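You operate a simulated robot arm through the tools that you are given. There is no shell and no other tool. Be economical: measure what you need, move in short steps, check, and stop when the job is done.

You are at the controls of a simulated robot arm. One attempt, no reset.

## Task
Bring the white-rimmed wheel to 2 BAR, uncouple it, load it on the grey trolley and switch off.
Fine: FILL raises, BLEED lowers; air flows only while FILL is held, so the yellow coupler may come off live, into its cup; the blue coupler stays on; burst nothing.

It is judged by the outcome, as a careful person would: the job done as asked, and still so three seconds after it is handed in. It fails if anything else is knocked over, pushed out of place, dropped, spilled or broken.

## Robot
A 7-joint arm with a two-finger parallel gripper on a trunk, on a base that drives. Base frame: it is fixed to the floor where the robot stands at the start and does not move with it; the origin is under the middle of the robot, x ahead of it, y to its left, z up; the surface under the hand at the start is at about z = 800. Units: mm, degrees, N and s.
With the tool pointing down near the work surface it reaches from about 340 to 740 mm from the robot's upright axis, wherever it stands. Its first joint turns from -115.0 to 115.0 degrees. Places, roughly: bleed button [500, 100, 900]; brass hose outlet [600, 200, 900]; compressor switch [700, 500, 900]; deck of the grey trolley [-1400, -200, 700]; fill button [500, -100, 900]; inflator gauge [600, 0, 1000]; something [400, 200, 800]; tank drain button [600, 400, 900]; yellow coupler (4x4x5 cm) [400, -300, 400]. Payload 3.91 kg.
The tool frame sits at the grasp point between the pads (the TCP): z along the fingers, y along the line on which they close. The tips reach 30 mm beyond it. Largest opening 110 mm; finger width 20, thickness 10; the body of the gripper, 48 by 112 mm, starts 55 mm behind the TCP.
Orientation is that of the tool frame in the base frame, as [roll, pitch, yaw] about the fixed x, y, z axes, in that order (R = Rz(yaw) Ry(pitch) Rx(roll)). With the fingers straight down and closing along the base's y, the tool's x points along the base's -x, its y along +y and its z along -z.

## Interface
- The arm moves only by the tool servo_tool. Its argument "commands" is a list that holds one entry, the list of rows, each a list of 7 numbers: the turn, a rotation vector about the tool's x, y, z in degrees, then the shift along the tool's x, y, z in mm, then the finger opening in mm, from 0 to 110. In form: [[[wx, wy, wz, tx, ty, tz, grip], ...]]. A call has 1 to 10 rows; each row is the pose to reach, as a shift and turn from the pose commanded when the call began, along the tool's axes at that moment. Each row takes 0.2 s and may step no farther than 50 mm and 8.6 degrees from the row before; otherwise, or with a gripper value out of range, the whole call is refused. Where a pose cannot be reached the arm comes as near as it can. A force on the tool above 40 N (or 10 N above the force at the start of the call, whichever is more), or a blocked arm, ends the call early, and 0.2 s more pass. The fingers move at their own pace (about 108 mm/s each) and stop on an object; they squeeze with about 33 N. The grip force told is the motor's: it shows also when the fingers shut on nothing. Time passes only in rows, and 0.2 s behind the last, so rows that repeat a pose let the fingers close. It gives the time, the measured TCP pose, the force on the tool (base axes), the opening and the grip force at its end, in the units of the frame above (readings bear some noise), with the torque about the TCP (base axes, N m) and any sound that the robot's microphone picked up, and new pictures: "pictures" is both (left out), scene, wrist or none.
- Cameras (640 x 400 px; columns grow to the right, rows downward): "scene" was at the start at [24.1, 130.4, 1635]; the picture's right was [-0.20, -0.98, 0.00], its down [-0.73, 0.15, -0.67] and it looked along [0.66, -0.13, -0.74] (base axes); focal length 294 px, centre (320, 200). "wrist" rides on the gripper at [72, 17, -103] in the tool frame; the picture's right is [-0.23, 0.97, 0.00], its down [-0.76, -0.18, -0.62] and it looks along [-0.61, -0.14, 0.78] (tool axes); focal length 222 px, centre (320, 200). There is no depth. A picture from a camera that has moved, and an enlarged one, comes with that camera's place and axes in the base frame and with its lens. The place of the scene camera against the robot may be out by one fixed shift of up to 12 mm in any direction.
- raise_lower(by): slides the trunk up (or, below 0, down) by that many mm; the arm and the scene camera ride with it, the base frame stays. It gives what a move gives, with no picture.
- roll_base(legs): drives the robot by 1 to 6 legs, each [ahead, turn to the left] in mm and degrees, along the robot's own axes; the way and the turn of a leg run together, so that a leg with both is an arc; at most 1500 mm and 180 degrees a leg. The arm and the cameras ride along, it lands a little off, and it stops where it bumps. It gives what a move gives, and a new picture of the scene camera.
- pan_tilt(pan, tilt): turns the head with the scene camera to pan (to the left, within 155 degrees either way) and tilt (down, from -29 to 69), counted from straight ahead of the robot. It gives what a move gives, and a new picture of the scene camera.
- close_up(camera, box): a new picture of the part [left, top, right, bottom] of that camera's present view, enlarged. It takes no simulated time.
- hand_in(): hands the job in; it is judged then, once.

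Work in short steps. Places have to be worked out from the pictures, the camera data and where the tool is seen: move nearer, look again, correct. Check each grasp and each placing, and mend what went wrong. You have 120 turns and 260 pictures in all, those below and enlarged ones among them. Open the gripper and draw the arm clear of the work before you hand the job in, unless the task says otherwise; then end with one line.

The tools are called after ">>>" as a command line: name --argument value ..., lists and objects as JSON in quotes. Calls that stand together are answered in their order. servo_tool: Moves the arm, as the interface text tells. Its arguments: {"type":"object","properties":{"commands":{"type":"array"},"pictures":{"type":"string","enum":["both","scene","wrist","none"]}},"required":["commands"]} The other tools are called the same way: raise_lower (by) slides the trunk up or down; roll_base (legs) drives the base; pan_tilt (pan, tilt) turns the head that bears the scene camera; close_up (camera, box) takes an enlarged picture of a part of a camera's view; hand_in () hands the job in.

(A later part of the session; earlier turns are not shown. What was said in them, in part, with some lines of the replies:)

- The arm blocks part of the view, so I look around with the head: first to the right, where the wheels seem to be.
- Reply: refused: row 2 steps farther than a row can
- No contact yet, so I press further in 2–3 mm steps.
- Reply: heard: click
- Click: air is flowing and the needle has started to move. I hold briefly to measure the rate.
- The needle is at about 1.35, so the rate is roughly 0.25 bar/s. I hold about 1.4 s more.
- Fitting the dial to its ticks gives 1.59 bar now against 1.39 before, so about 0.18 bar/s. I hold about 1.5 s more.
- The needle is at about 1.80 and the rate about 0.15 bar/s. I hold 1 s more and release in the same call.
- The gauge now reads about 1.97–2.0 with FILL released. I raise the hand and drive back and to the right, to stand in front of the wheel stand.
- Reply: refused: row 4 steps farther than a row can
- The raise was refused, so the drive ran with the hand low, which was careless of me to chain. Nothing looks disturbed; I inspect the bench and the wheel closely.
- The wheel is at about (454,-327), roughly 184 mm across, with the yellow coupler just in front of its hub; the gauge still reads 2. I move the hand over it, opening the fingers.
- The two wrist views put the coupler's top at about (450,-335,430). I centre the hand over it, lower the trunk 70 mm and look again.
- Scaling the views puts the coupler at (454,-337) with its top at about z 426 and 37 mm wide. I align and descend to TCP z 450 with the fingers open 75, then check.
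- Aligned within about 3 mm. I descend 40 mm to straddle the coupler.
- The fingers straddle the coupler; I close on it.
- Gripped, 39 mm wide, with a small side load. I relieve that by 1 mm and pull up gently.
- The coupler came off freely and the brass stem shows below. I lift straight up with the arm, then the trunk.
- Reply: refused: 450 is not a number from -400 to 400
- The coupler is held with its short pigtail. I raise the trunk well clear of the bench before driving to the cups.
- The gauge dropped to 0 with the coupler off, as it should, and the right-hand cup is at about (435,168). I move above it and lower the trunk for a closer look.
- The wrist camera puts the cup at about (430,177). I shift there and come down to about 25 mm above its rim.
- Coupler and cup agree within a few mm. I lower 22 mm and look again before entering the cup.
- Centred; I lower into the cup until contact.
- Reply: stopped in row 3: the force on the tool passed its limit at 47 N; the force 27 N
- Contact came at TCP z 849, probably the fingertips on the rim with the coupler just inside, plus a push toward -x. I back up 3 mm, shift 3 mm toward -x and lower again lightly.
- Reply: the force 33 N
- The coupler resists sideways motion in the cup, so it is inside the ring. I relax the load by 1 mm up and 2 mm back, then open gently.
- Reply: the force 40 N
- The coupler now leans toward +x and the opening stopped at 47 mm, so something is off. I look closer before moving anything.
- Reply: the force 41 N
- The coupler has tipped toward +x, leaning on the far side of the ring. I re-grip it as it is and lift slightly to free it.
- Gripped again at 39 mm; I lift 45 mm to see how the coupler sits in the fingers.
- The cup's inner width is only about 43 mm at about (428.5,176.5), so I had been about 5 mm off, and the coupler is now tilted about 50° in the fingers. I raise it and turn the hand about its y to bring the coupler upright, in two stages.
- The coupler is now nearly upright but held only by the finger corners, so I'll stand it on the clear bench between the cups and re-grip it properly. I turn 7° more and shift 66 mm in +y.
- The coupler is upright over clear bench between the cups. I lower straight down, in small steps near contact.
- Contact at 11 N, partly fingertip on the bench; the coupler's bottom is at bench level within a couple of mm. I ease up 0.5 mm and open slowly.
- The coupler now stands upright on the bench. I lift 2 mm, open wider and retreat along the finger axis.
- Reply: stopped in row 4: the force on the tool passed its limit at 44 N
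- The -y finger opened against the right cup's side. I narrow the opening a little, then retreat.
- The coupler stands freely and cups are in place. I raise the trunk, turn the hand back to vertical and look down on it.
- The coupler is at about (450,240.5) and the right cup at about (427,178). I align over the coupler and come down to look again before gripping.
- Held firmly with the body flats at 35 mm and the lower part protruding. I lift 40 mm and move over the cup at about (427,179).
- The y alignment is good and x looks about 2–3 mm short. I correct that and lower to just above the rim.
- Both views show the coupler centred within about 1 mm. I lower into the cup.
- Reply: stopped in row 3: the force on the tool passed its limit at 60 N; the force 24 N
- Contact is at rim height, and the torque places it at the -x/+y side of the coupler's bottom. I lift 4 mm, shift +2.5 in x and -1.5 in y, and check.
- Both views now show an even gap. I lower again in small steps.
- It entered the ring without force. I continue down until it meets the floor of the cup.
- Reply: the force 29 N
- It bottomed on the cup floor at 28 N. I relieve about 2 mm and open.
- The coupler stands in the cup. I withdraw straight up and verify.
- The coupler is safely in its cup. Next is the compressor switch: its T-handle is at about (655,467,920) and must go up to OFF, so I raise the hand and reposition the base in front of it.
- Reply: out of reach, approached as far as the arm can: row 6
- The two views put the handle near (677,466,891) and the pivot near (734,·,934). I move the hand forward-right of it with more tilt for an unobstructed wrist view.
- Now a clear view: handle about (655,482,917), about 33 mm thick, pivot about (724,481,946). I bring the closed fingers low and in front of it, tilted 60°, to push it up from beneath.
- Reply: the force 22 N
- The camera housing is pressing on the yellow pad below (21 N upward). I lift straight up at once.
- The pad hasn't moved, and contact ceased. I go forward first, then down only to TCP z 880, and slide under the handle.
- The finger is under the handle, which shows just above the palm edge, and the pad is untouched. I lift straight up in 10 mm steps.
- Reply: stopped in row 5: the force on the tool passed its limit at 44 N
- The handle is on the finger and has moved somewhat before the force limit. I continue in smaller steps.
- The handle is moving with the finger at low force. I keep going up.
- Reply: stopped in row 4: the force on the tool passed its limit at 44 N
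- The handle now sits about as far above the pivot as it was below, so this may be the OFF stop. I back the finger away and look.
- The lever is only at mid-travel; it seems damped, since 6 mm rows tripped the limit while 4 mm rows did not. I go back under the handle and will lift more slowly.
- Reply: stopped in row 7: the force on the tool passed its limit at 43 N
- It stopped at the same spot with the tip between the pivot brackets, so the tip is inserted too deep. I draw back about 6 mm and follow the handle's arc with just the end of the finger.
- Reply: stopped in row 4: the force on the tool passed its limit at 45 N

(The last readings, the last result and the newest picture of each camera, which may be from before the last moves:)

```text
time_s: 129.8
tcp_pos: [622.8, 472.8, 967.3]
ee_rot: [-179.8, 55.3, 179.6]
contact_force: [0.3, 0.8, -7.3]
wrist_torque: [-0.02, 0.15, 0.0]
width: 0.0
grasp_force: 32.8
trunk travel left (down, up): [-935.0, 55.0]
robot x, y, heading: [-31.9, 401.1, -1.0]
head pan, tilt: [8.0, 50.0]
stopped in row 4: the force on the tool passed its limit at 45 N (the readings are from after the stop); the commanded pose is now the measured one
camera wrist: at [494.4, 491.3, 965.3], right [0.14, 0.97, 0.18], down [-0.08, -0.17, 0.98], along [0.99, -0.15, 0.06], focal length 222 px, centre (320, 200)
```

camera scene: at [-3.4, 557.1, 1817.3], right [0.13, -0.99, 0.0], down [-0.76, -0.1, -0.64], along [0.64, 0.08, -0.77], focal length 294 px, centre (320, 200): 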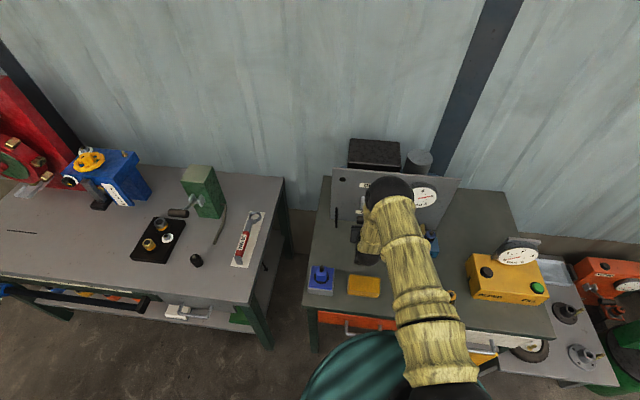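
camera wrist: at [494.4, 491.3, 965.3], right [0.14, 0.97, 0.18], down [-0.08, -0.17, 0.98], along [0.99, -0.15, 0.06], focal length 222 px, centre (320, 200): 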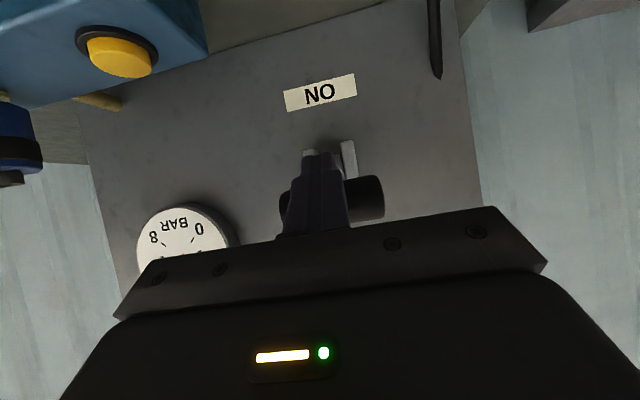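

Stopped at the same spot again with no click heard. Before pushing harder I back off to the right and look at the lever from both cameras, to judge whether it is at its stop.

>>> servo_tool --commands '[[[0, 0, 0, 10, 0, -20, 0], [0, 0, 0, 10, -10, -60, 0], [0, 0, 0, 10, -45, -80, 0], [0, 0, 0, 10, -85, -95, 0], [0, 0, 0, 0, -130, -100, 0], [0, 0, 0, -10, -170, -105, 0]]]' --pictures "wrist"

>>> close_up --camera "scene" --box '[320, 150, 420, 230]'

>>> close_up --camera "wrist" --box '[360, 60, 520, 200]'

```text
time_s: 131.2
tcp_pos: [535.9, 304.4, 1035.4]
ee_rot: [-180.0, 55.7, 179.4]
contact_force: [0.4, -0.4, 0.1]
wrist_torque: [0.04, 0.0, 0.01]
width: 0.0
grasp_force: 32.4
trunk travel left (down, up): [-935.0, 55.0]
robot x, y, heading: [-32.3, 402.0, -0.7]
head pan, tilt: [8.0, 50.0]
camera wrist: at [410.3, 322.9, 1032.8], right [0.14, 0.97, 0.19], down [-0.09, -0.18, 0.98], along [0.99, -0.15, 0.06], focal length 222 px, centre (320, 200)
```

wrist: 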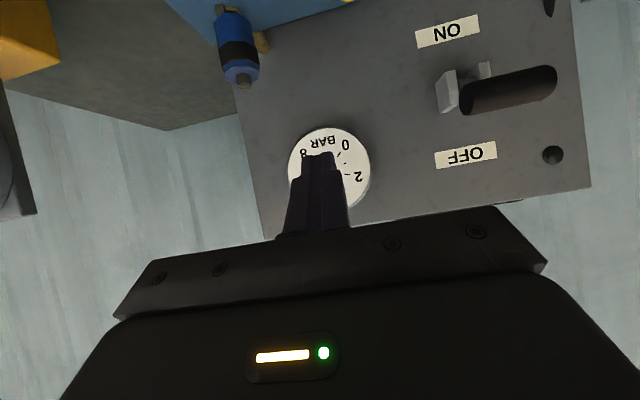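

```text
5.00 times, centred on (370, 190) of scene
camera zoom: at [-6.1, 555.9, 1817.2], right [0.13, -0.99, 0.0], down [-0.76, -0.1, -0.64], along [0.64, 0.08, -0.77], focal length 1472 px, centre (70, 250)
```

zoom: 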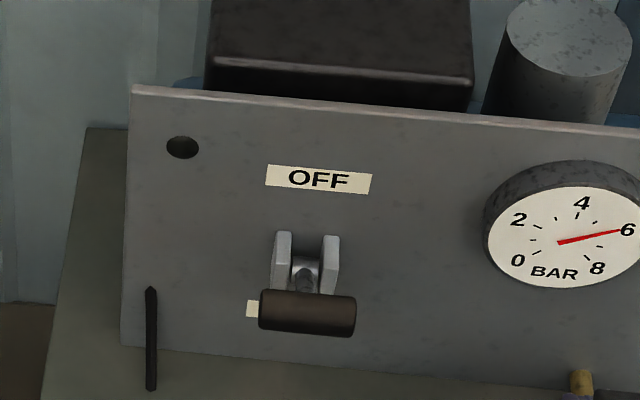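

```text
2.86 times, centred on (440, 130) of wrist
camera zoom: at [410.3, 322.9, 1032.8], right [0.14, 0.97, 0.19], down [-0.09, -0.18, 0.98], along [0.99, -0.15, 0.06], focal length 635 px, centre (-23, 400)
```

zoom: 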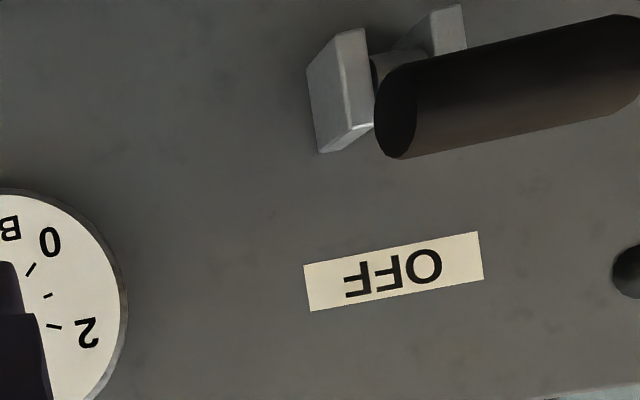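

The near-level rays put the handle at z≈977 now against ≈920 at ON, with the pivot at ≈947. That is the mirrored position, and the lever met a rigid stop three times, so the switch is OFF. I turn the hand back to vertical before going for the wheel.

>>> servo_tool --commands '[[[0, 8, 0, 10, 0, -20, 30], [0, 16, 0, 20, 0, -40, 60], [0, 24, 0, 20, 0, -60, 60], [0, 32, 0, 20, 0, -60, 60], [0, 40, 0, 20, 0, -60, 60], [0, 48, 0, 20, 0, -60, 60], [0, 55.7, 0, 20, 0, -60, 60]]]' --pictures "scene"

```text
time_s: 132.8
tcp_pos: [479.3, 305.7, 1053.7]
ee_rot: [-179.8, -0.2, 179.4]
contact_force: [0.4, 0.0, 0.0]
wrist_torque: [0.0, -0.02, 0.05]
width: 60.2
grasp_force: 0.1
trunk travel left (down, up): [-935.0, 55.0]
robot x, y, heading: [-30.1, 402.2, -0.7]
head pan, tilt: [8.0, 50.0]
camera scene: at [-4.8, 557.2, 1817.1], right [0.13, -0.99, 0.0], down [-0.76, -0.1, -0.64], along [0.64, 0.08, -0.77], focal length 294 px, centre (320, 200)
```

scene: 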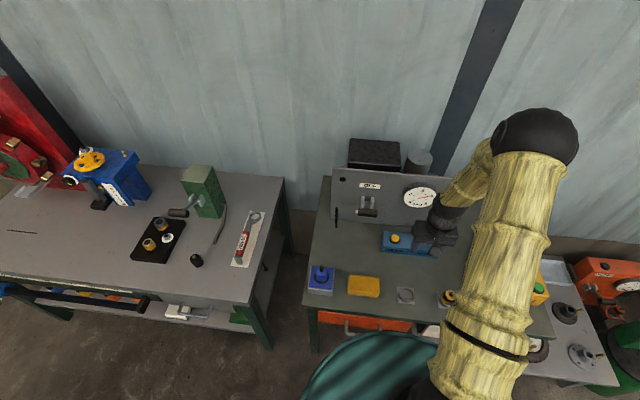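

>>> close_up --camera "scene" --box '[330, 160, 410, 230]'

>>> raise_lower --by 50

```text
5.71 times, centred on (370, 195) of scene
camera zoom: at [-4.8, 557.2, 1817.1], right [0.13, -0.99, 0.0], down [-0.76, -0.1, -0.64], along [0.64, 0.08, -0.77], focal length 1682 px, centre (34, 229)
```

zoom: 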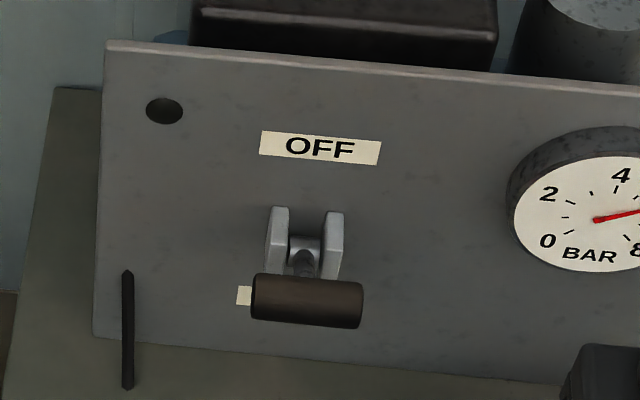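

```text
time_s: 133.7
tcp_pos: [478.0, 306.6, 1104.6]
ee_rot: [-180.0, -0.1, 179.4]
contact_force: [0.2, -0.2, 0.9]
wrist_torque: [-0.03, -0.03, -0.02]
width: 59.9
grasp_force: 0.1
trunk travel left (down, up): [-985.0, 5.0]
robot x, y, heading: [-29.3, 401.0, -1.0]
head pan, tilt: [8.0, 50.0]
```

The lever reads as mirrored at OFF. I drive back to the wheel stand with the hand high.

>>> roll_base --legs '[[-95, 0], [0, -89], [725, 0], [0, 90]]'

>>> close_up --camera "wrist" --box '[0, 0, 640, 400]'

```text
time_s: 150.2
tcp_pos: [366.5, -408.0, 1103.4]
ee_rot: [-179.9, 0.0, 179.8]
contact_force: [-0.2, -0.6, 0.9]
wrist_torque: [0.02, -0.04, -0.04]
width: 60.0
grasp_force: 0.0
trunk travel left (down, up): [-985.0, 5.0]
robot x, y, heading: [-142.8, -315.1, -0.5]
head pan, tilt: [8.0, 50.0]
camera scene: at [-118.0, -159.8, 1867.1], right [0.13, -0.99, 0.0], down [-0.76, -0.1, -0.64], along [0.64, 0.09, -0.77], focal length 294 px, centre (320, 200)
```

scene: 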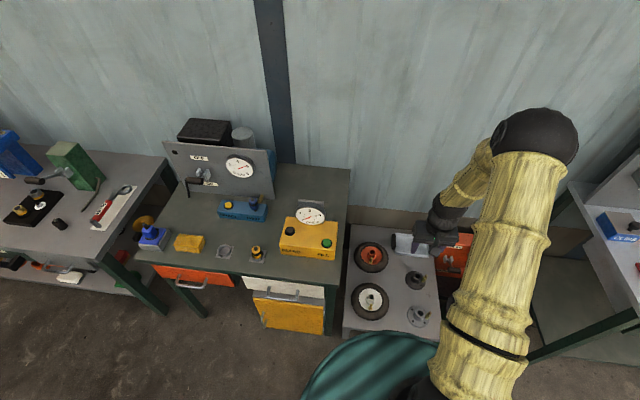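

```text
1.00 times, centred on (320, 200) of wrist (not enlarged: the box is as wide or as high as the picture)
camera zoom: at [293.8, -390.9, 1205.9], right [0.23, 0.97, 0.0], down [0.76, -0.18, 0.62], along [0.61, -0.15, -0.78], focal length 222 px, centre (320, 200)
```

zoom: 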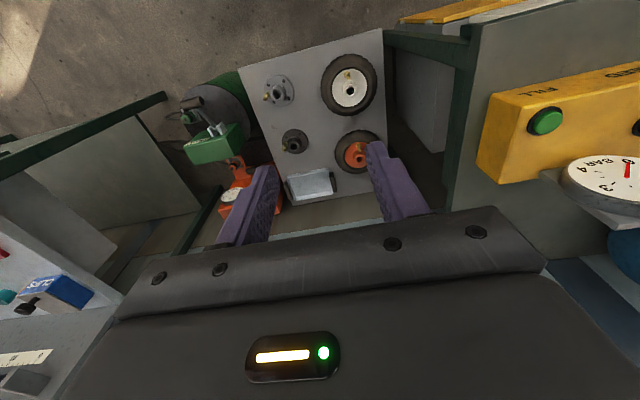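

>>> close_up --camera "scene" --box '[160, 140, 260, 210]'

>>> close_up --camera "scene" --box '[270, 195, 350, 260]'

```text
5.71 times, centred on (210, 175) of scene
camera zoom: at [-118.0, -159.8, 1867.1], right [0.13, -0.99, 0.0], down [-0.76, -0.1, -0.64], along [0.64, 0.09, -0.77], focal length 1682 px, centre (949, 343)
```

zoom: 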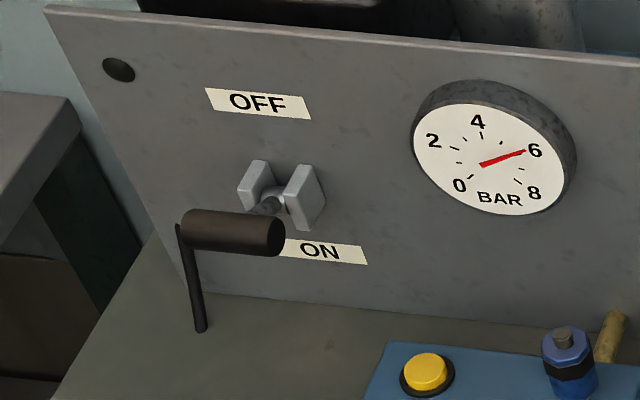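

```text
6.15 times, centred on (310, 228) of scene
camera zoom: at [-118.0, -159.8, 1867.1], right [0.13, -0.99, 0.0], down [-0.76, -0.1, -0.64], along [0.64, 0.09, -0.77], focal length 1811 px, centre (382, 31)
```

zoom: 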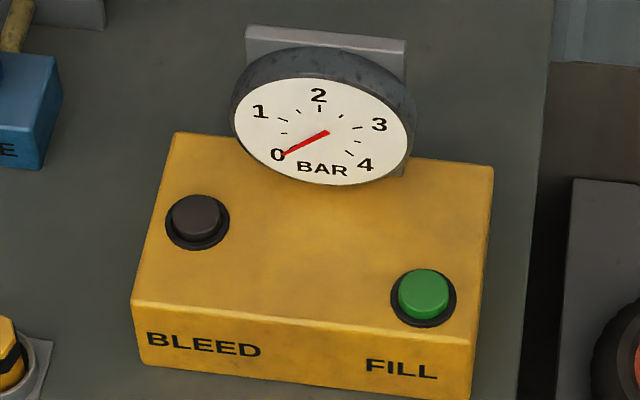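

Side view: lever up at OFF, yellow coupler in its cup, blue coupler on, inflator gauge at 0 (free). Now the wheel: I move over its hub and lower the trunk.

>>> servo_tool --commands '[[[0, 0, 0, -35, 24, 0, 60], [0, 0, 0, -70, 48, 0, 60], [0, 0, 0, -104, 73, 0, 80], [0, 0, 0, -104, 73, 0, 80]]]' --pictures "none"

>>> raise_lower --by -400

>>> raise_lower --by -140

>>> close_up --camera "wrist" --box '[160, 0, 480, 200]'

```text
time_s: 151.2
tcp_pos: [471.0, -334.1, 1103.5]
ee_rot: [-179.8, 0.0, 179.7]
contact_force: [-0.3, -0.6, -0.3]
wrist_torque: [-0.02, -0.01, 0.01]
width: 80.0
grasp_force: 0.2
trunk travel left (down, up): [-985.0, 5.0]
robot x, y, heading: [-140.6, -312.8, -0.2]
head pan, tilt: [8.0, 50.0]
```

```text
time_s: 155.1
tcp_pos: [471.9, -332.7, 704.6]
ee_rot: [-179.9, 0.0, 179.8]
contact_force: [-1.1, 0.1, 0.0]
wrist_torque: [-0.01, 0.01, -0.01]
width: 80.0
grasp_force: 0.0
trunk travel left (down, up): [-585.0, 405.0]
robot x, y, heading: [-140.7, -317.9, -0.3]
head pan, tilt: [8.0, 50.0]
```

```text
time_s: 156.8
tcp_pos: [470.6, -334.1, 563.3]
ee_rot: [-179.9, 0.0, 179.8]
contact_force: [0.2, 0.5, -0.1]
wrist_torque: [0.0, 0.01, 0.0]
width: 80.2
grasp_force: 0.0
trunk travel left (down, up): [-445.0, 545.0]
robot x, y, heading: [-142.2, -318.1, -0.2]
head pan, tilt: [8.0, 50.0]
```

```text
2.00 times, centred on (320, 100) of wrist
camera zoom: at [397.4, -316.0, 666.2], right [0.23, 0.97, 0.0], down [0.76, -0.18, 0.62], along [0.61, -0.15, -0.78], focal length 444 px, centre (320, 400)
```

zoom: 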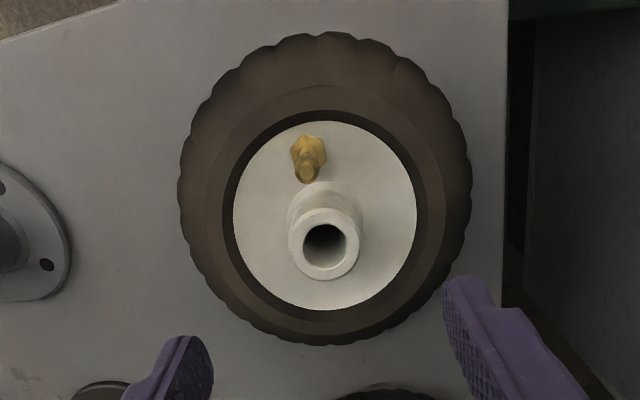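

>>> servo_tool --commands '[[[0, 0, 0, -12, -1, 30, 80], [0, 0, 0, -12, -1, 60, 80], [0, 0, 0, -12, -1, 60, 80]]]' --pictures "none"

>>> close_up --camera "wrist" --box '[160, 20, 480, 220]'

```text
time_s: 157.6
tcp_pos: [481.5, -333.3, 503.2]
ee_rot: [-179.9, 0.0, 179.8]
contact_force: [0.5, 0.6, -0.3]
wrist_torque: [0.0, 0.0, 0.0]
width: 79.9
grasp_force: 0.1
trunk travel left (down, up): [-445.0, 545.0]
robot x, y, heading: [-140.4, -313.1, -0.2]
head pan, tilt: [8.0, 50.0]
```

```text
2.00 times, centred on (320, 120) of wrist
camera zoom: at [408.0, -315.7, 605.3], right [0.23, 0.97, 0.0], down [0.76, -0.18, 0.62], along [0.61, -0.15, -0.78], focal length 444 px, centre (320, 360)
```

zoom: 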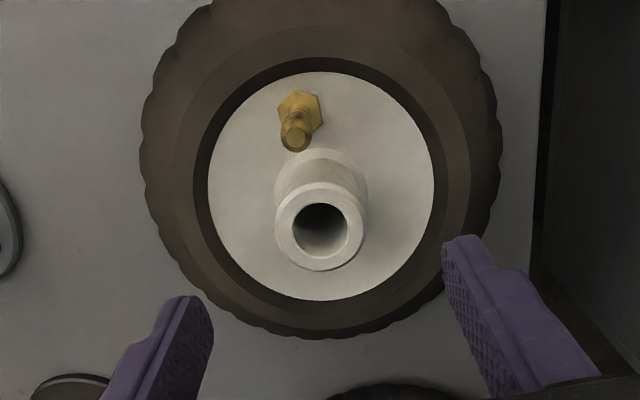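

The hub's top is at (485,-335,410), 41 mm in diameter. I align and descend around it to TCP z 415.

>>> servo_tool --commands '[[[0, 0, 0, -3, -1.5, 30, 76], [0, 0, 0, -3, -1.5, 60, 76], [0, 0, 0, -3, -1.5, 80, 76], [0, 0, 0, -3, -1.5, 88, 76]]]' --pictures "wrist"

```text
time_s: 158.6
tcp_pos: [484.9, -336.4, 414.8]
ee_rot: [-179.9, 0.1, 179.9]
contact_force: [-0.8, 0.6, -0.4]
wrist_torque: [0.02, 0.02, -0.02]
width: 76.2
grasp_force: 0.0
trunk travel left (down, up): [-445.0, 545.0]
robot x, y, heading: [-141.0, -317.6, -0.5]
head pan, tilt: [8.0, 50.0]
camera wrist: at [411.8, -318.7, 517.5], right [0.23, 0.97, 0.0], down [0.76, -0.18, 0.62], along [0.61, -0.15, -0.78], focal length 222 px, centre (320, 200)
```

wrist: 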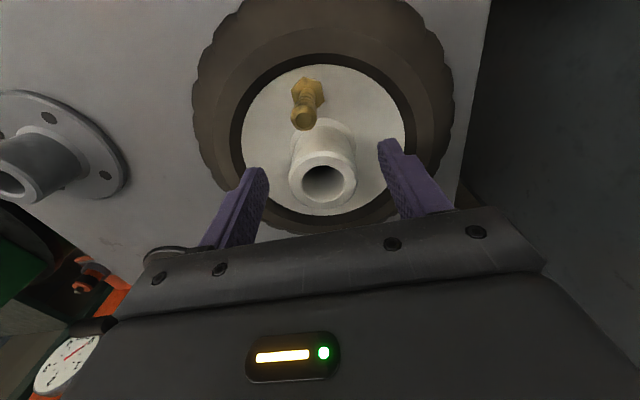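

>>> servo_tool --commands '[[[0, 0, 0, 0, 1, 6, 76], [0, 0, 0, 0, 1, 11, 76], [0, 0, 0, 0, 1, 15, 76]]]' --pictures "wrist"

```text
time_s: 159.5
tcp_pos: [484.0, -334.1, 405.6]
ee_rot: [-179.9, -0.1, 179.8]
contact_force: [-13.9, -0.9, 24.7]
wrist_torque: [1.08, 0.42, 0.51]
width: 75.5
grasp_force: 0.0
trunk travel left (down, up): [-445.0, 545.0]
robot x, y, heading: [-139.7, -315.2, -0.5]
head pan, tilt: [8.0, 50.0]
stopped in row 3: the force on the tool passed its limit at 41 N (the readings are from after the stop); the commanded pose is now the measured one
camera wrist: at [411.8, -318.0, 507.3], right [0.23, 0.97, 0.0], down [0.76, -0.18, 0.62], along [0.61, -0.14, -0.78], focal length 222 px, centre (320, 200)
```

wrist: 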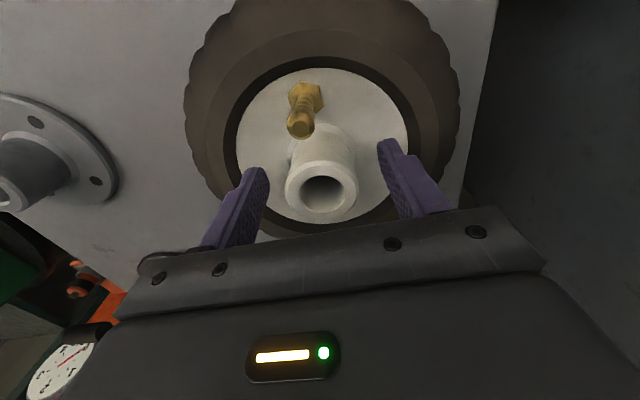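

A fingertip touched the rim face at tip z 376. I lift 2 mm and close on the hub.

>>> servo_tool --commands '[[[0, 0, 0, -1, 0, -2.5, 76], [0, 0, 0, -1, 0, -2.5, 50], [0, 0, 0, -1, 0, -2.5, 25], [0, 0, 0, -1, 0, -2.5, 25]]]' --pictures "wrist"

```text
time_s: 160.5
tcp_pos: [488.3, -335.5, 404.9]
ee_rot: [-179.9, 0.1, 179.8]
contact_force: [6.4, 2.5, 1.2]
wrist_torque: [0.26, -1.16, -0.07]
width: 43.5
grasp_force: 32.5
trunk travel left (down, up): [-445.0, 545.0]
robot x, y, heading: [-143.4, -315.3, -0.6]
head pan, tilt: [8.0, 50.0]
camera wrist: at [414.7, -317.8, 507.2], right [0.23, 0.97, 0.0], down [0.76, -0.18, 0.62], along [0.61, -0.14, -0.78], focal length 222 px, centre (320, 200)
```

wrist: 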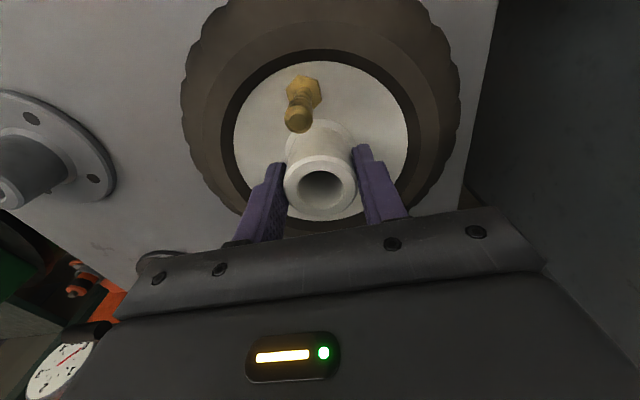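

Gripped at 43.5 mm. I test-lift 20 mm.

>>> servo_tool --commands '[[[0, 0, 0, 0, 0, -5, 25], [0, 0, 0, 0, 0, -10, 25], [0, 0, 0, 0, 0, -15, 25], [0, 0, 0, 0, 0, -20, 25], [0, 0, 0, 0, 0, -20, 25]]]' --pictures "wrist"

```text
time_s: 161.7
tcp_pos: [488.1, -335.4, 422.3]
ee_rot: [-179.9, -0.3, 179.7]
contact_force: [-0.1, 0.4, -20.3]
wrist_torque: [-0.01, 0.03, 0.02]
width: 43.3
grasp_force: 33.3
trunk travel left (down, up): [-445.0, 545.0]
robot x, y, heading: [-142.8, -317.0, -0.1]
head pan, tilt: [8.0, 50.0]
camera wrist: at [414.1, -318.2, 525.4], right [0.23, 0.97, 0.0], down [0.76, -0.18, 0.62], along [0.6, -0.14, -0.79], focal length 222 px, centre (320, 200)
```

wrist: 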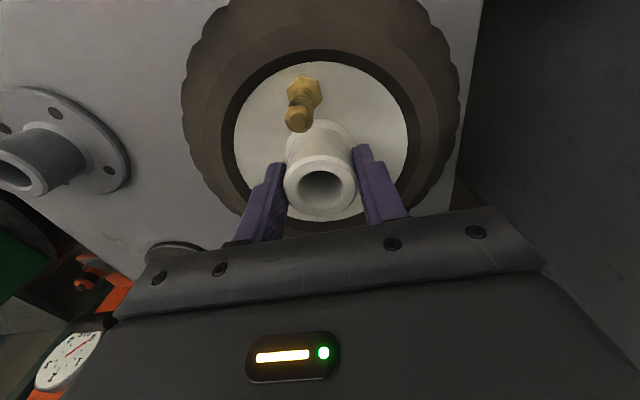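

The wheel hangs level, about 2 kg and firmly held. I raise it with the trunk and draw it in before driving.

>>> raise_lower --by 400

>>> raise_lower --by 140

>>> servo_tool --commands '[[[0, 0, 0, 20, 0, -10, 25], [0, 0, 0, 45, 0, -20, 25], [0, 0, 0, 70, 0, -30, 25], [0, 0, 0, 95, 0, -40, 25], [0, 0, 0, 120, 0, -50, 25], [0, 0, 0, 120, 0, -50, 25]]]'

```text
time_s: 165.6
tcp_pos: [487.4, -335.3, 822.8]
ee_rot: [-179.9, -0.3, 179.9]
contact_force: [0.0, 0.5, -21.2]
wrist_torque: [0.02, 0.01, 0.02]
width: 43.1
grasp_force: 33.4
trunk travel left (down, up): [-845.0, 145.0]
robot x, y, heading: [-142.7, -318.1, -0.6]
head pan, tilt: [8.0, 50.0]
```

```text
time_s: 167.2
tcp_pos: [488.3, -335.9, 962.3]
ee_rot: [180.0, -0.4, 179.7]
contact_force: [-0.6, 0.7, -20.2]
wrist_torque: [0.01, 0.03, 0.02]
width: 43.4
grasp_force: 33.1
trunk travel left (down, up): [-985.0, 5.0]
robot x, y, heading: [-140.7, -320.9, -0.5]
head pan, tilt: [8.0, 50.0]
```

```text
time_s: 168.6
tcp_pos: [369.0, -333.7, 1012.2]
ee_rot: [-179.9, -0.3, 179.8]
contact_force: [0.2, -1.2, -20.7]
wrist_torque: [0.02, 0.02, 0.02]
width: 43.1
grasp_force: 33.6
trunk travel left (down, up): [-985.0, 5.0]
robot x, y, heading: [-143.1, -312.2, -0.1]
head pan, tilt: [8.0, 50.0]
camera scene: at [-114.5, -160.0, 1867.0], right [0.13, -0.99, 0.0], down [-0.76, -0.1, -0.64], along [0.64, 0.09, -0.77], focal length 294 px, centre (320, 200)
camera wrist: at [295.9, -317.9, 1115.3], right [0.23, 0.97, 0.0], down [0.76, -0.18, 0.62], along [0.6, -0.14, -0.78], focal length 222 px, centre (320, 200)
```

scene: 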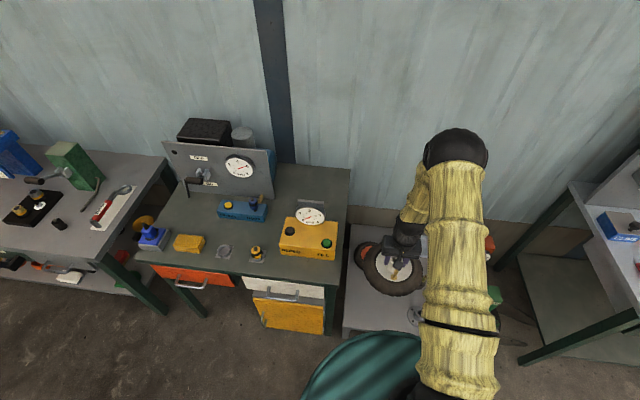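
wrist: 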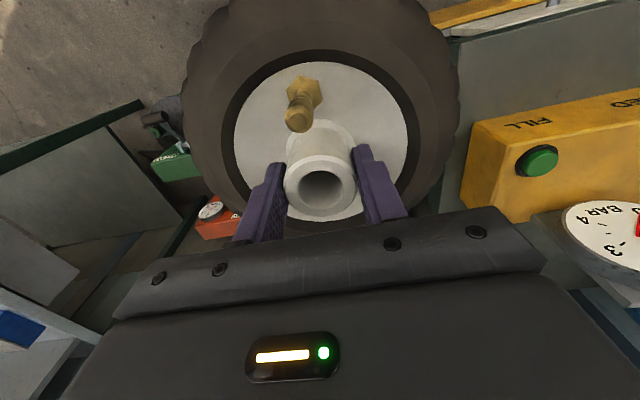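

Still firm. I back off from the bench, then turn right to face the grey trolley behind.

>>> roll_base --legs '[[-150, 0], [0, -90], [0, -90]]'

>>> pan_tilt --pan 0 --tilt 48

```text
time_s: 181.2
tcp_pos: [-803.7, -307.5, 1012.7]
ee_rot: [-179.9, -0.2, 1.0]
contact_force: [-0.4, 0.0, -20.7]
wrist_torque: [-0.01, -0.05, -0.02]
width: 43.4
grasp_force: 33.0
trunk travel left (down, up): [-985.0, 5.0]
robot x, y, heading: [-292.3, -319.3, -179.4]
head pan, tilt: [8.0, 50.0]
camera scene: at [-303.4, -487.0, 1867.0], right [-0.15, 0.99, 0.0], down [0.76, 0.12, -0.64], along [-0.63, -0.1, -0.77], focal length 294 px, centre (320, 200)
```

scene: 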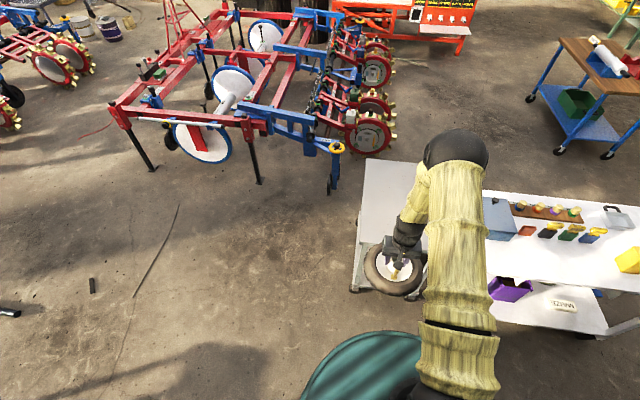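

```text
time_s: 181.9
tcp_pos: [-803.1, -307.9, 1012.7]
ee_rot: [-179.9, -0.3, 1.0]
contact_force: [-1.4, 0.8, -20.3]
wrist_torque: [0.03, 0.0, -0.04]
width: 43.4
grasp_force: 33.0
trunk travel left (down, up): [-985.0, 5.0]
robot x, y, heading: [-292.3, -316.5, -179.3]
head pan, tilt: [0.0, 48.0]
camera scene: at [-306.0, -476.5, 1869.7], right [-0.01, 1.0, 0.0], down [0.74, 0.01, -0.67], along [-0.67, -0.01, -0.74], focal length 294 px, centre (320, 200)
```

scene: 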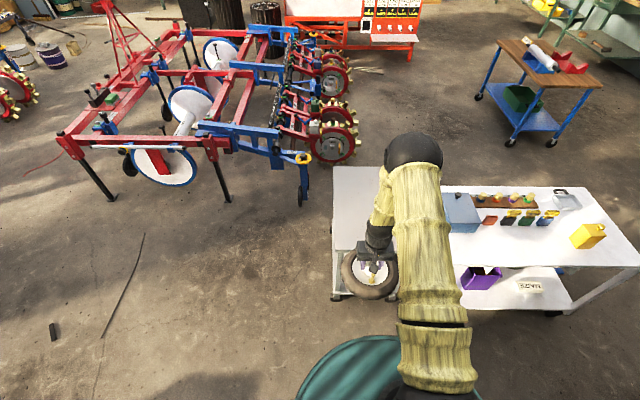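

The grey deck spans about x -1600..-1000, y -390..0, and is empty. I drive 300 mm forward, staying clear of the trolley's front edge.

>>> roll_base --legs '[[300, 0]]'

>>> close_up --camera "wrist" --box '[0, 0, 640, 400]'

```text
time_s: 184.2
tcp_pos: [-1108.2, -307.8, 1012.5]
ee_rot: [-179.9, -0.3, 0.9]
contact_force: [-0.2, -0.7, -20.1]
wrist_torque: [0.0, -0.03, 0.02]
width: 43.4
grasp_force: 33.3
trunk travel left (down, up): [-985.0, 5.0]
robot x, y, heading: [-599.0, -318.0, -179.4]
head pan, tilt: [0.0, 48.0]
camera scene: at [-611.2, -479.7, 1869.7], right [-0.01, 1.0, 0.0], down [0.74, 0.01, -0.67], along [-0.67, -0.01, -0.74], focal length 294 px, centre (320, 200)
```

scene: 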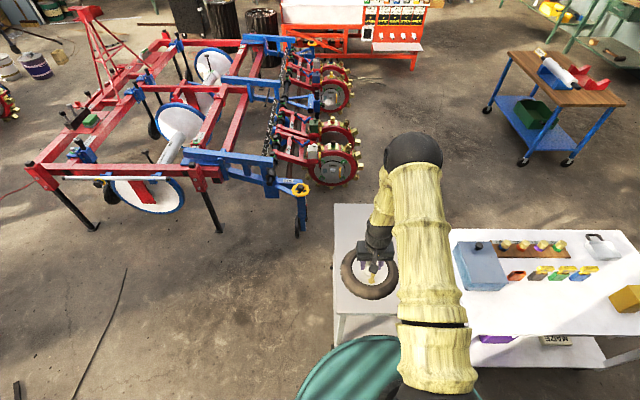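

```text
1.00 times, centred on (320, 200) of wrist (not enlarged: the box is as wide or as high as the picture)
camera zoom: at [-1036.0, -325.2, 1115.1], right [-0.21, -0.98, 0.0], down [-0.77, 0.17, 0.62], along [-0.6, 0.13, -0.79], focal length 222 px, centre (320, 200)
```

zoom: 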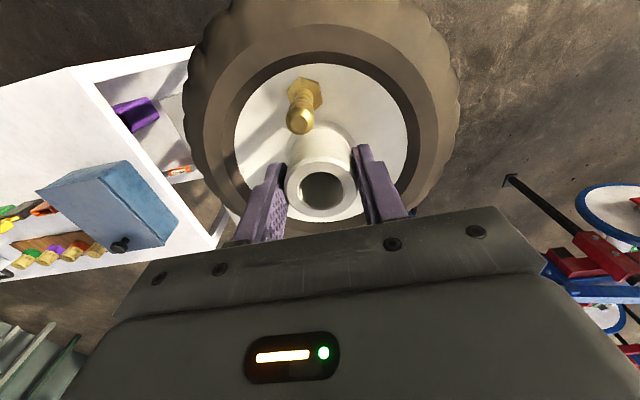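

>>> close_up --camera "scene" --box '[310, 190, 470, 360]'

```text
2.35 times, centred on (390, 275) of scene
camera zoom: at [-611.2, -479.7, 1869.7], right [-0.01, 1.0, 0.0], down [0.74, 0.01, -0.67], along [-0.67, -0.01, -0.74], focal length 692 px, centre (155, 24)
```

zoom: 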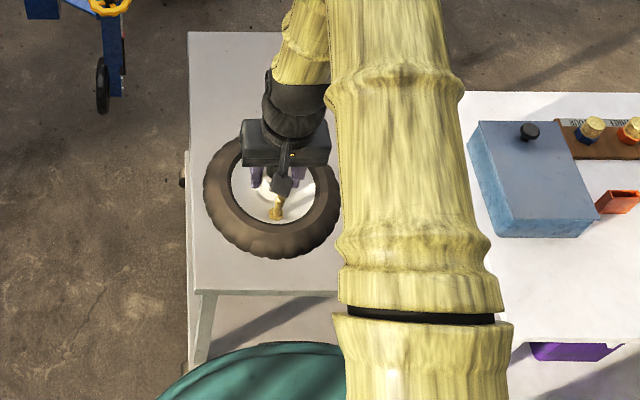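

The deck's near edge is at x≈-1060 and its left edge at y≈-425. I move the wheel to about (-1200,-280), well inside, and lower the trunk 150 mm.

>>> servo_tool --commands '[[[0, 0, 0, -25, -7, 0, 25], [0, 0, 0, -50, -14, 0, 25], [0, 0, 0, -75, -21, 0, 25], [0, 0, 0, -92, -28, 0, 25], [0, 0, 0, -92, -28, 0, 25]]]' --pictures "none"

>>> raise_lower --by -150

>>> close_up --camera "scene" --box '[310, 150, 470, 320]'

```text
time_s: 185.4
tcp_pos: [-1199.7, -282.4, 1011.5]
ee_rot: [-179.9, -0.3, 0.8]
contact_force: [-0.1, -0.7, -19.6]
wrist_torque: [0.03, -0.04, 0.0]
width: 43.3
grasp_force: 32.4
trunk travel left (down, up): [-985.0, 5.0]
robot x, y, heading: [-597.0, -320.2, -179.5]
head pan, tilt: [0.0, 48.0]
```

```text
time_s: 187.1
tcp_pos: [-1199.9, -281.7, 860.9]
ee_rot: [-179.9, -0.3, 0.8]
contact_force: [0.2, 0.2, -20.2]
wrist_torque: [0.04, -0.07, -0.01]
width: 43.3
grasp_force: 32.6
trunk travel left (down, up): [-835.0, 155.0]
robot x, y, heading: [-594.1, -320.0, -179.3]
head pan, tilt: [0.0, 48.0]
```

```text
2.35 times, centred on (390, 235) of scene
camera zoom: at [-610.2, -479.6, 1719.8], right [-0.01, 1.0, 0.0], down [0.74, 0.01, -0.67], along [-0.67, -0.01, -0.74], focal length 692 px, centre (155, 118)
```

zoom: 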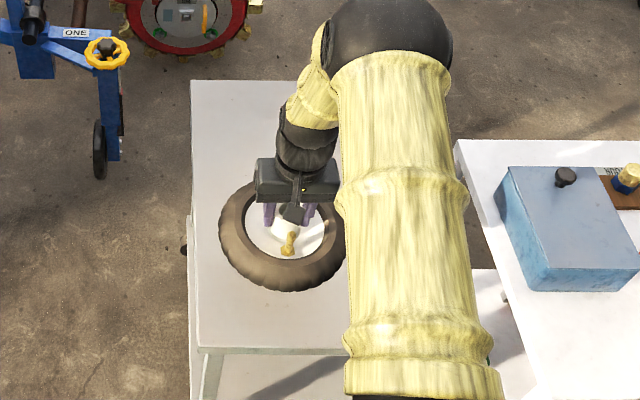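

The wheel is over the deck with margin. I lower 60 mm, then slowly in small steps.

>>> servo_tool --commands '[[[0, 0, 0, 0, 0, 20, 25], [0, 0, 0, 0, 0, 40, 25], [0, 0, 0, 0, 0, 55, 25], [0, 0, 0, 0, 0, 60, 25]]]' --pictures "none"

>>> servo_tool --commands '[[[0, 0, 0, 0, 0, 4, 25], [0, 0, 0, 0, 0, 8, 25], [0, 0, 0, 0, 0, 12, 25], [0, 0, 0, 0, 0, 16, 25], [0, 0, 0, 0, 0, 20, 25]]]' --pictures "wrist"

```text
time_s: 188.1
tcp_pos: [-1199.7, -281.7, 801.8]
ee_rot: [-179.9, -0.4, 0.7]
contact_force: [0.1, 0.2, -20.2]
wrist_torque: [0.02, -0.03, 0.0]
width: 43.3
grasp_force: 32.9
trunk travel left (down, up): [-835.0, 155.0]
robot x, y, heading: [-595.6, -319.7, -179.5]
head pan, tilt: [0.0, 48.0]
```

```text
time_s: 189.3
tcp_pos: [-1198.4, -282.3, 782.9]
ee_rot: [-179.9, -0.3, 0.8]
contact_force: [0.1, 0.3, -19.8]
wrist_torque: [-0.01, -0.01, -0.02]
width: 43.3
grasp_force: 33.4
trunk travel left (down, up): [-835.0, 155.0]
robot x, y, heading: [-598.2, -321.7, -179.4]
head pan, tilt: [0.0, 48.0]
camera wrist: at [-1127.3, -298.0, 883.8], right [-0.21, -0.98, 0.0], down [-0.77, 0.17, 0.62], along [-0.6, 0.13, -0.79], focal length 222 px, centre (320, 200)
```

wrist: 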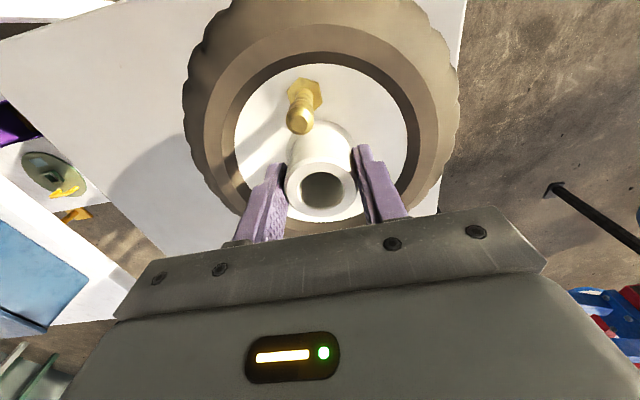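

The wrist view shows the deck's -y edge at about -390, only about 12 mm beyond the tyre. I shift 65 mm inward before setting down.

>>> servo_tool --commands '[[[0, 0, 0, 0, -22, 0, 25], [0, 0, 0, 0, -44, 0, 25], [0, 0, 0, 0, -65, 0, 25], [0, 0, 0, 0, -65, 0, 25]]]' --pictures "wrist"

>>> servo_tool --commands '[[[0, 0, 0, 0, 0, 3, 25], [0, 0, 0, 0, 0, 6, 25], [0, 0, 0, 0, 0, 9, 25], [0, 0, 0, 0, 0, 12, 25]]]' --pictures "none"

```text
time_s: 190.3
tcp_pos: [-1200.8, -217.1, 781.5]
ee_rot: [-179.9, -0.3, 0.8]
contact_force: [-0.6, 0.4, -19.2]
wrist_torque: [0.05, -0.07, 0.0]
width: 43.4
grasp_force: 33.1
trunk travel left (down, up): [-835.0, 155.0]
robot x, y, heading: [-595.8, -319.6, -179.4]
head pan, tilt: [0.0, 48.0]
camera wrist: at [-1129.7, -233.5, 883.3], right [-0.21, -0.98, 0.0], down [-0.77, 0.17, 0.62], along [-0.6, 0.13, -0.79], focal length 222 px, centre (320, 200)
```

wrist: 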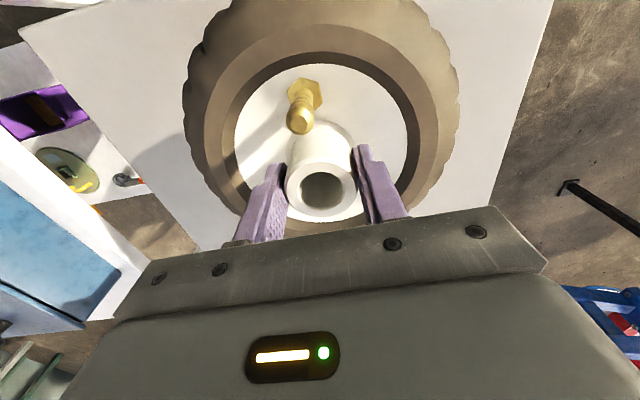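

```text
time_s: 191.3
tcp_pos: [-1200.0, -216.4, 770.0]
ee_rot: [180.0, -0.3, 0.8]
contact_force: [-0.4, -0.1, -20.3]
wrist_torque: [-0.02, -0.04, 0.0]
width: 43.5
grasp_force: 33.0
trunk travel left (down, up): [-835.0, 155.0]
robot x, y, heading: [-597.2, -319.6, -179.3]
head pan, tilt: [0.0, 48.0]
```

The wheel is centred on the deck now. I continue lowering in 3 mm steps.

>>> servo_tool --commands '[[[0, 0, 0, 0, 0, 3, 25], [0, 0, 0, 0, 0, 6, 25], [0, 0, 0, 0, 0, 9, 25], [0, 0, 0, 0, 0, 12, 25], [0, 0, 0, 0, 0, 15, 25]]]' --pictures "wrist"

```text
time_s: 192.5
tcp_pos: [-1199.9, -215.7, 755.9]
ee_rot: [-179.9, -0.3, 0.8]
contact_force: [-1.1, -0.4, -20.0]
wrist_torque: [0.01, -0.01, 0.03]
width: 43.3
grasp_force: 33.4
trunk travel left (down, up): [-835.0, 155.0]
robot x, y, heading: [-593.1, -324.7, -179.8]
head pan, tilt: [0.0, 48.0]
camera wrist: at [-1129.2, -232.1, 857.6], right [-0.21, -0.98, 0.0], down [-0.77, 0.17, 0.62], along [-0.6, 0.13, -0.79], focal length 222 px, centre (320, 200)
```

wrist: 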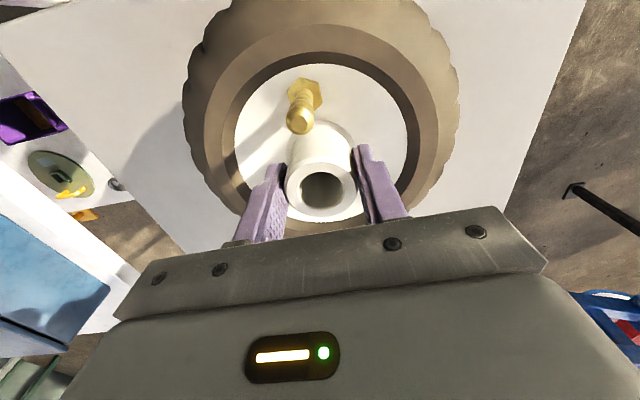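

>>> servo_tool --commands '[[[0, 0, 0, 0, 0, 4, 25], [0, 0, 0, 0, 0, 8, 25], [0, 0, 0, 0, 0, 12, 25], [0, 0, 0, 0, 0, 16, 25], [0, 0, 0, 0, 0, 20, 25], [0, 0, 0, 0, 0, 24, 25]]]' --pictures "none"

>>> close_up --camera "scene" --box '[310, 150, 470, 320]'

```text
time_s: 193.7
tcp_pos: [-1199.7, -215.8, 744.5]
ee_rot: [-179.8, 0.3, 0.8]
contact_force: [13.2, -1.2, 30.4]
wrist_torque: [-0.96, -1.24, 0.05]
width: 43.3
grasp_force: 33.1
trunk travel left (down, up): [-835.0, 155.0]
robot x, y, heading: [-595.8, -314.6, -179.3]
head pan, tilt: [0.0, 48.0]
stopped in row 5: the force on the tool passed its limit at 48 N (the readings are from after the stop); the commanded pose is now the measured one
```

```text
2.35 times, centred on (390, 235) of scene
camera zoom: at [-602.3, -480.4, 1720.2], right [-0.01, 1.0, 0.0], down [0.74, 0.01, -0.67], along [-0.67, -0.01, -0.74], focal length 692 px, centre (155, 118)
```

zoom: 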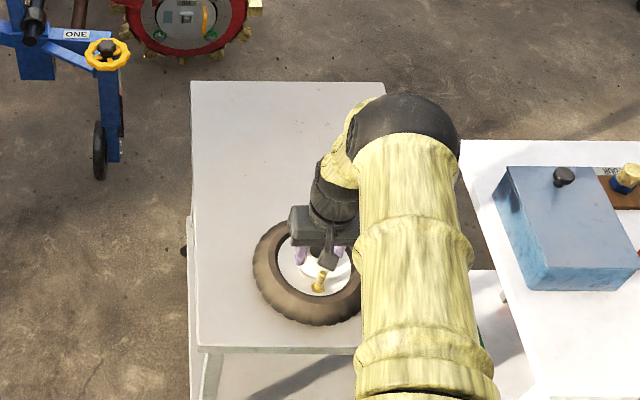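

The wheel is resting on the deck, fully inside its edges. I ease off 2 mm and open.

>>> servo_tool --commands '[[[0, 0, 0, 0, 0, -2, 25], [0, 0, 0, 0, 0, -3, 25], [0, 0, 0, 0, 0, -3, 46], [0, 0, 0, 0, 0, -3, 60], [0, 0, 0, 0, 0, -3, 70], [0, 0, 0, 0, 0, -3, 70]]]' --pictures "wrist"

```text
time_s: 195.1
tcp_pos: [-1203.6, -214.8, 746.2]
ee_rot: [-179.8, 0.5, 0.7]
contact_force: [-3.0, 5.0, 5.2]
wrist_torque: [-0.08, 0.03, -0.05]
width: 67.3
grasp_force: 0.0
trunk travel left (down, up): [-835.0, 155.0]
robot x, y, heading: [-596.5, -320.4, -180.0]
head pan, tilt: [0.0, 48.0]
camera wrist: at [-1131.8, -231.4, 846.7], right [-0.21, -0.98, 0.0], down [-0.76, 0.17, 0.63], along [-0.61, 0.14, -0.78], focal length 222 px, centre (320, 200)
```

wrist: 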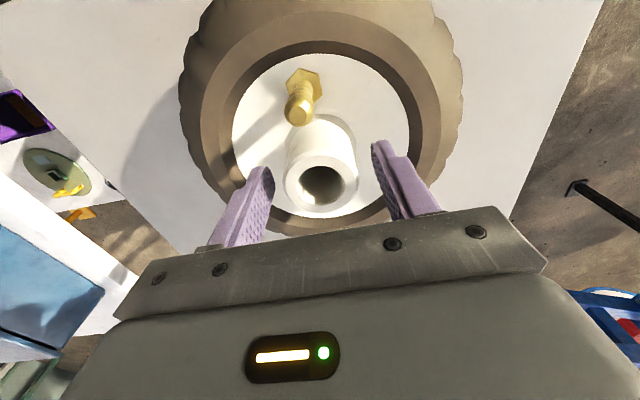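

Released; the wheel sits flat. I narrow slightly to clear the rim lip and rise straight up.

>>> servo_tool --commands '[[[0, 0, 0, 0, 0, -3, 64], [0, 0, 0, 0, 0, -8, 62], [0, 0, 0, 0, 0, -25, 62], [0, 0, 0, 0, 0, -65, 62], [0, 0, 0, 0, 0, -110, 62], [0, 0, 0, 0, 0, -155, 62]]]' --pictures "both"

```text
time_s: 196.5
tcp_pos: [-1202.4, -215.9, 901.6]
ee_rot: [-179.8, 0.3, 0.6]
contact_force: [-0.4, 0.6, 0.2]
wrist_torque: [-0.04, 0.0, -0.01]
width: 62.0
grasp_force: 0.0
trunk travel left (down, up): [-835.0, 155.0]
robot x, y, heading: [-598.0, -317.8, -179.2]
head pan, tilt: [0.0, 48.0]
camera scene: at [-606.7, -480.0, 1719.7], right [-0.01, 1.0, 0.0], down [0.74, 0.01, -0.67], along [-0.67, -0.01, -0.74], focal length 294 px, centre (320, 200)
camera wrist: at [-1129.9, -233.4, 1002.9], right [-0.21, -0.98, 0.0], down [-0.76, 0.17, 0.63], along [-0.61, 0.14, -0.78], focal length 222 px, centre (320, 200)
```

scene: 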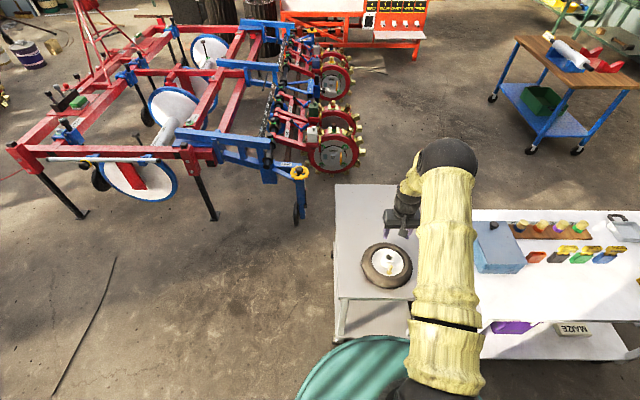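
wrist: 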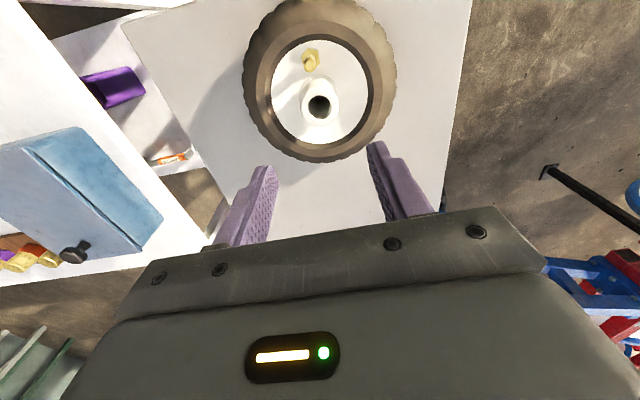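

The wheel lies flat and well inside on the grey deck, with the hand free. I back the robot away and take a last look.

>>> roll_base --legs '[[-250, 0]]'

>>> pan_tilt --pan 150 --tilt 28

```text
time_s: 198.5
tcp_pos: [-959.5, -217.1, 901.4]
ee_rot: [-179.9, 0.3, 1.1]
contact_force: [0.4, -0.3, 0.5]
wrist_torque: [-0.01, 0.01, 0.0]
width: 62.2
grasp_force: 0.0
trunk travel left (down, up): [-835.0, 155.0]
robot x, y, heading: [-350.5, -318.8, -178.9]
head pan, tilt: [0.0, 48.0]
camera scene: at [-361.8, -476.8, 1719.8], right [-0.02, 1.0, 0.0], down [0.74, 0.01, -0.67], along [-0.67, -0.01, -0.74], focal length 294 px, centre (320, 200)
```

scene: 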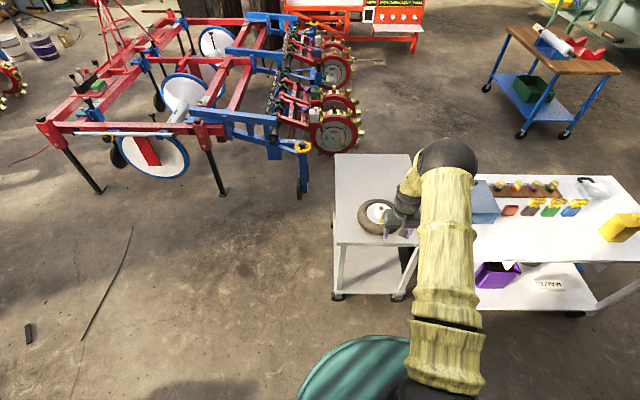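

```text
time_s: 200.9
tcp_pos: [-959.2, -216.9, 900.6]
ee_rot: [-179.8, 0.3, 1.1]
contact_force: [-0.1, -1.1, 0.3]
wrist_torque: [-0.01, -0.03, 0.01]
width: 61.9
grasp_force: 0.1
trunk travel left (down, up): [-835.0, 155.0]
robot x, y, heading: [-352.2, -310.8, -179.3]
head pan, tilt: [150.0, 28.0]
camera scene: at [-204.6, -520.0, 1749.8], right [-0.49, -0.87, 0.0], down [-0.41, 0.23, -0.88], along [0.77, -0.43, -0.47], focal length 294 px, centre (320, 200)
```

scene: 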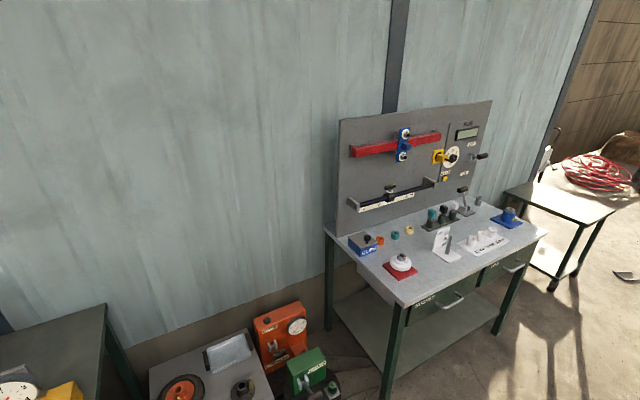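

>>> pan_tilt --pan -150 --tilt 30

>>> close_up --camera "scene" --box '[400, 150, 640, 320]'

```text
time_s: 205.0
tcp_pos: [-959.2, -216.7, 900.7]
ee_rot: [-179.7, 0.3, 1.0]
contact_force: [-0.1, -0.4, -0.4]
wrist_torque: [-0.01, 0.01, 0.02]
width: 62.1
grasp_force: 0.0
trunk travel left (down, up): [-835.0, 155.0]
robot x, y, heading: [-352.9, -318.6, -178.9]
head pan, tilt: [-150.0, 30.0]
camera scene: at [-206.6, -429.2, 1746.6], right [0.51, -0.86, 0.0], down [-0.43, -0.26, -0.87], along [0.74, 0.44, -0.5], focal length 294 px, centre (320, 200)
```

scene: 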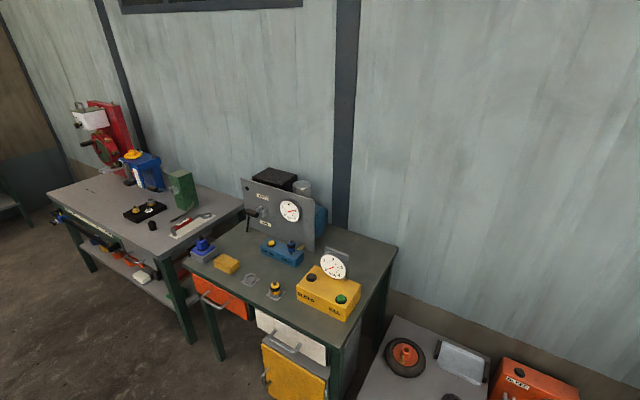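

```text
2.35 times, centred on (520, 235) of scene
camera zoom: at [-206.6, -429.2, 1746.6], right [0.51, -0.86, 0.0], down [-0.43, -0.26, -0.87], along [0.74, 0.44, -0.5], focal length 692 px, centre (-151, 118)
```

zoom: 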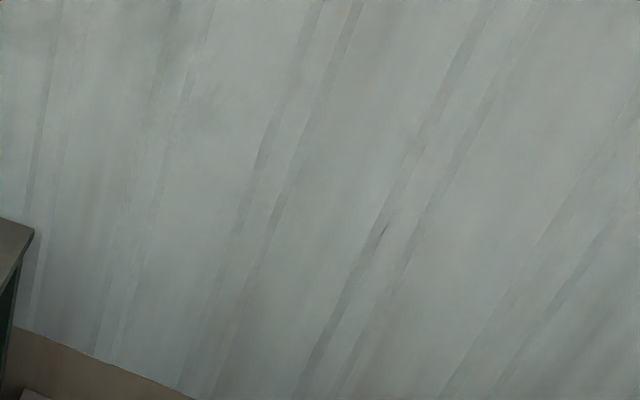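

>>> close_up --camera "scene" --box '[235, 180, 315, 240]'

```text
6.67 times, centred on (275, 210) of scene
camera zoom: at [-206.6, -429.2, 1746.6], right [0.51, -0.86, 0.0], down [-0.43, -0.26, -0.87], along [0.74, 0.44, -0.5], focal length 1962 px, centre (620, 133)
```

zoom: 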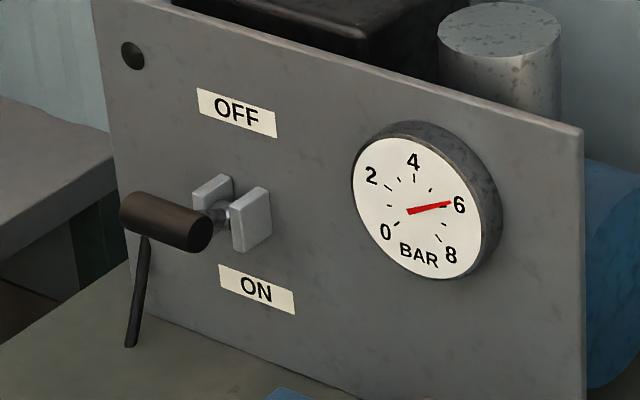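

The lever is raised to OFF, the yellow coupler is in its cup, the blue coupler is on, and the wheel is on the trolley. The gripper is open and the arm is clear, so I hand in.

>>> hand_in

```text
The job is handed in.
```

The white-rimmed wheel was filled to about 2 bar on the gauge, uncoupled and set flat on the grey trolley. The yellow coupler is in the right-hand grey cup and the blue coupler is still on. The compressor lever is up at what I judged to be OFF: it met a firm stop, but I heard no click. The cups are unmarked, so the right-hand one was my best guess. On the way the coupler tipped at the cup rim, so I stood it on the bench and re-gripped it. The hand also pressed the yellow pad once, without visibly moving it.
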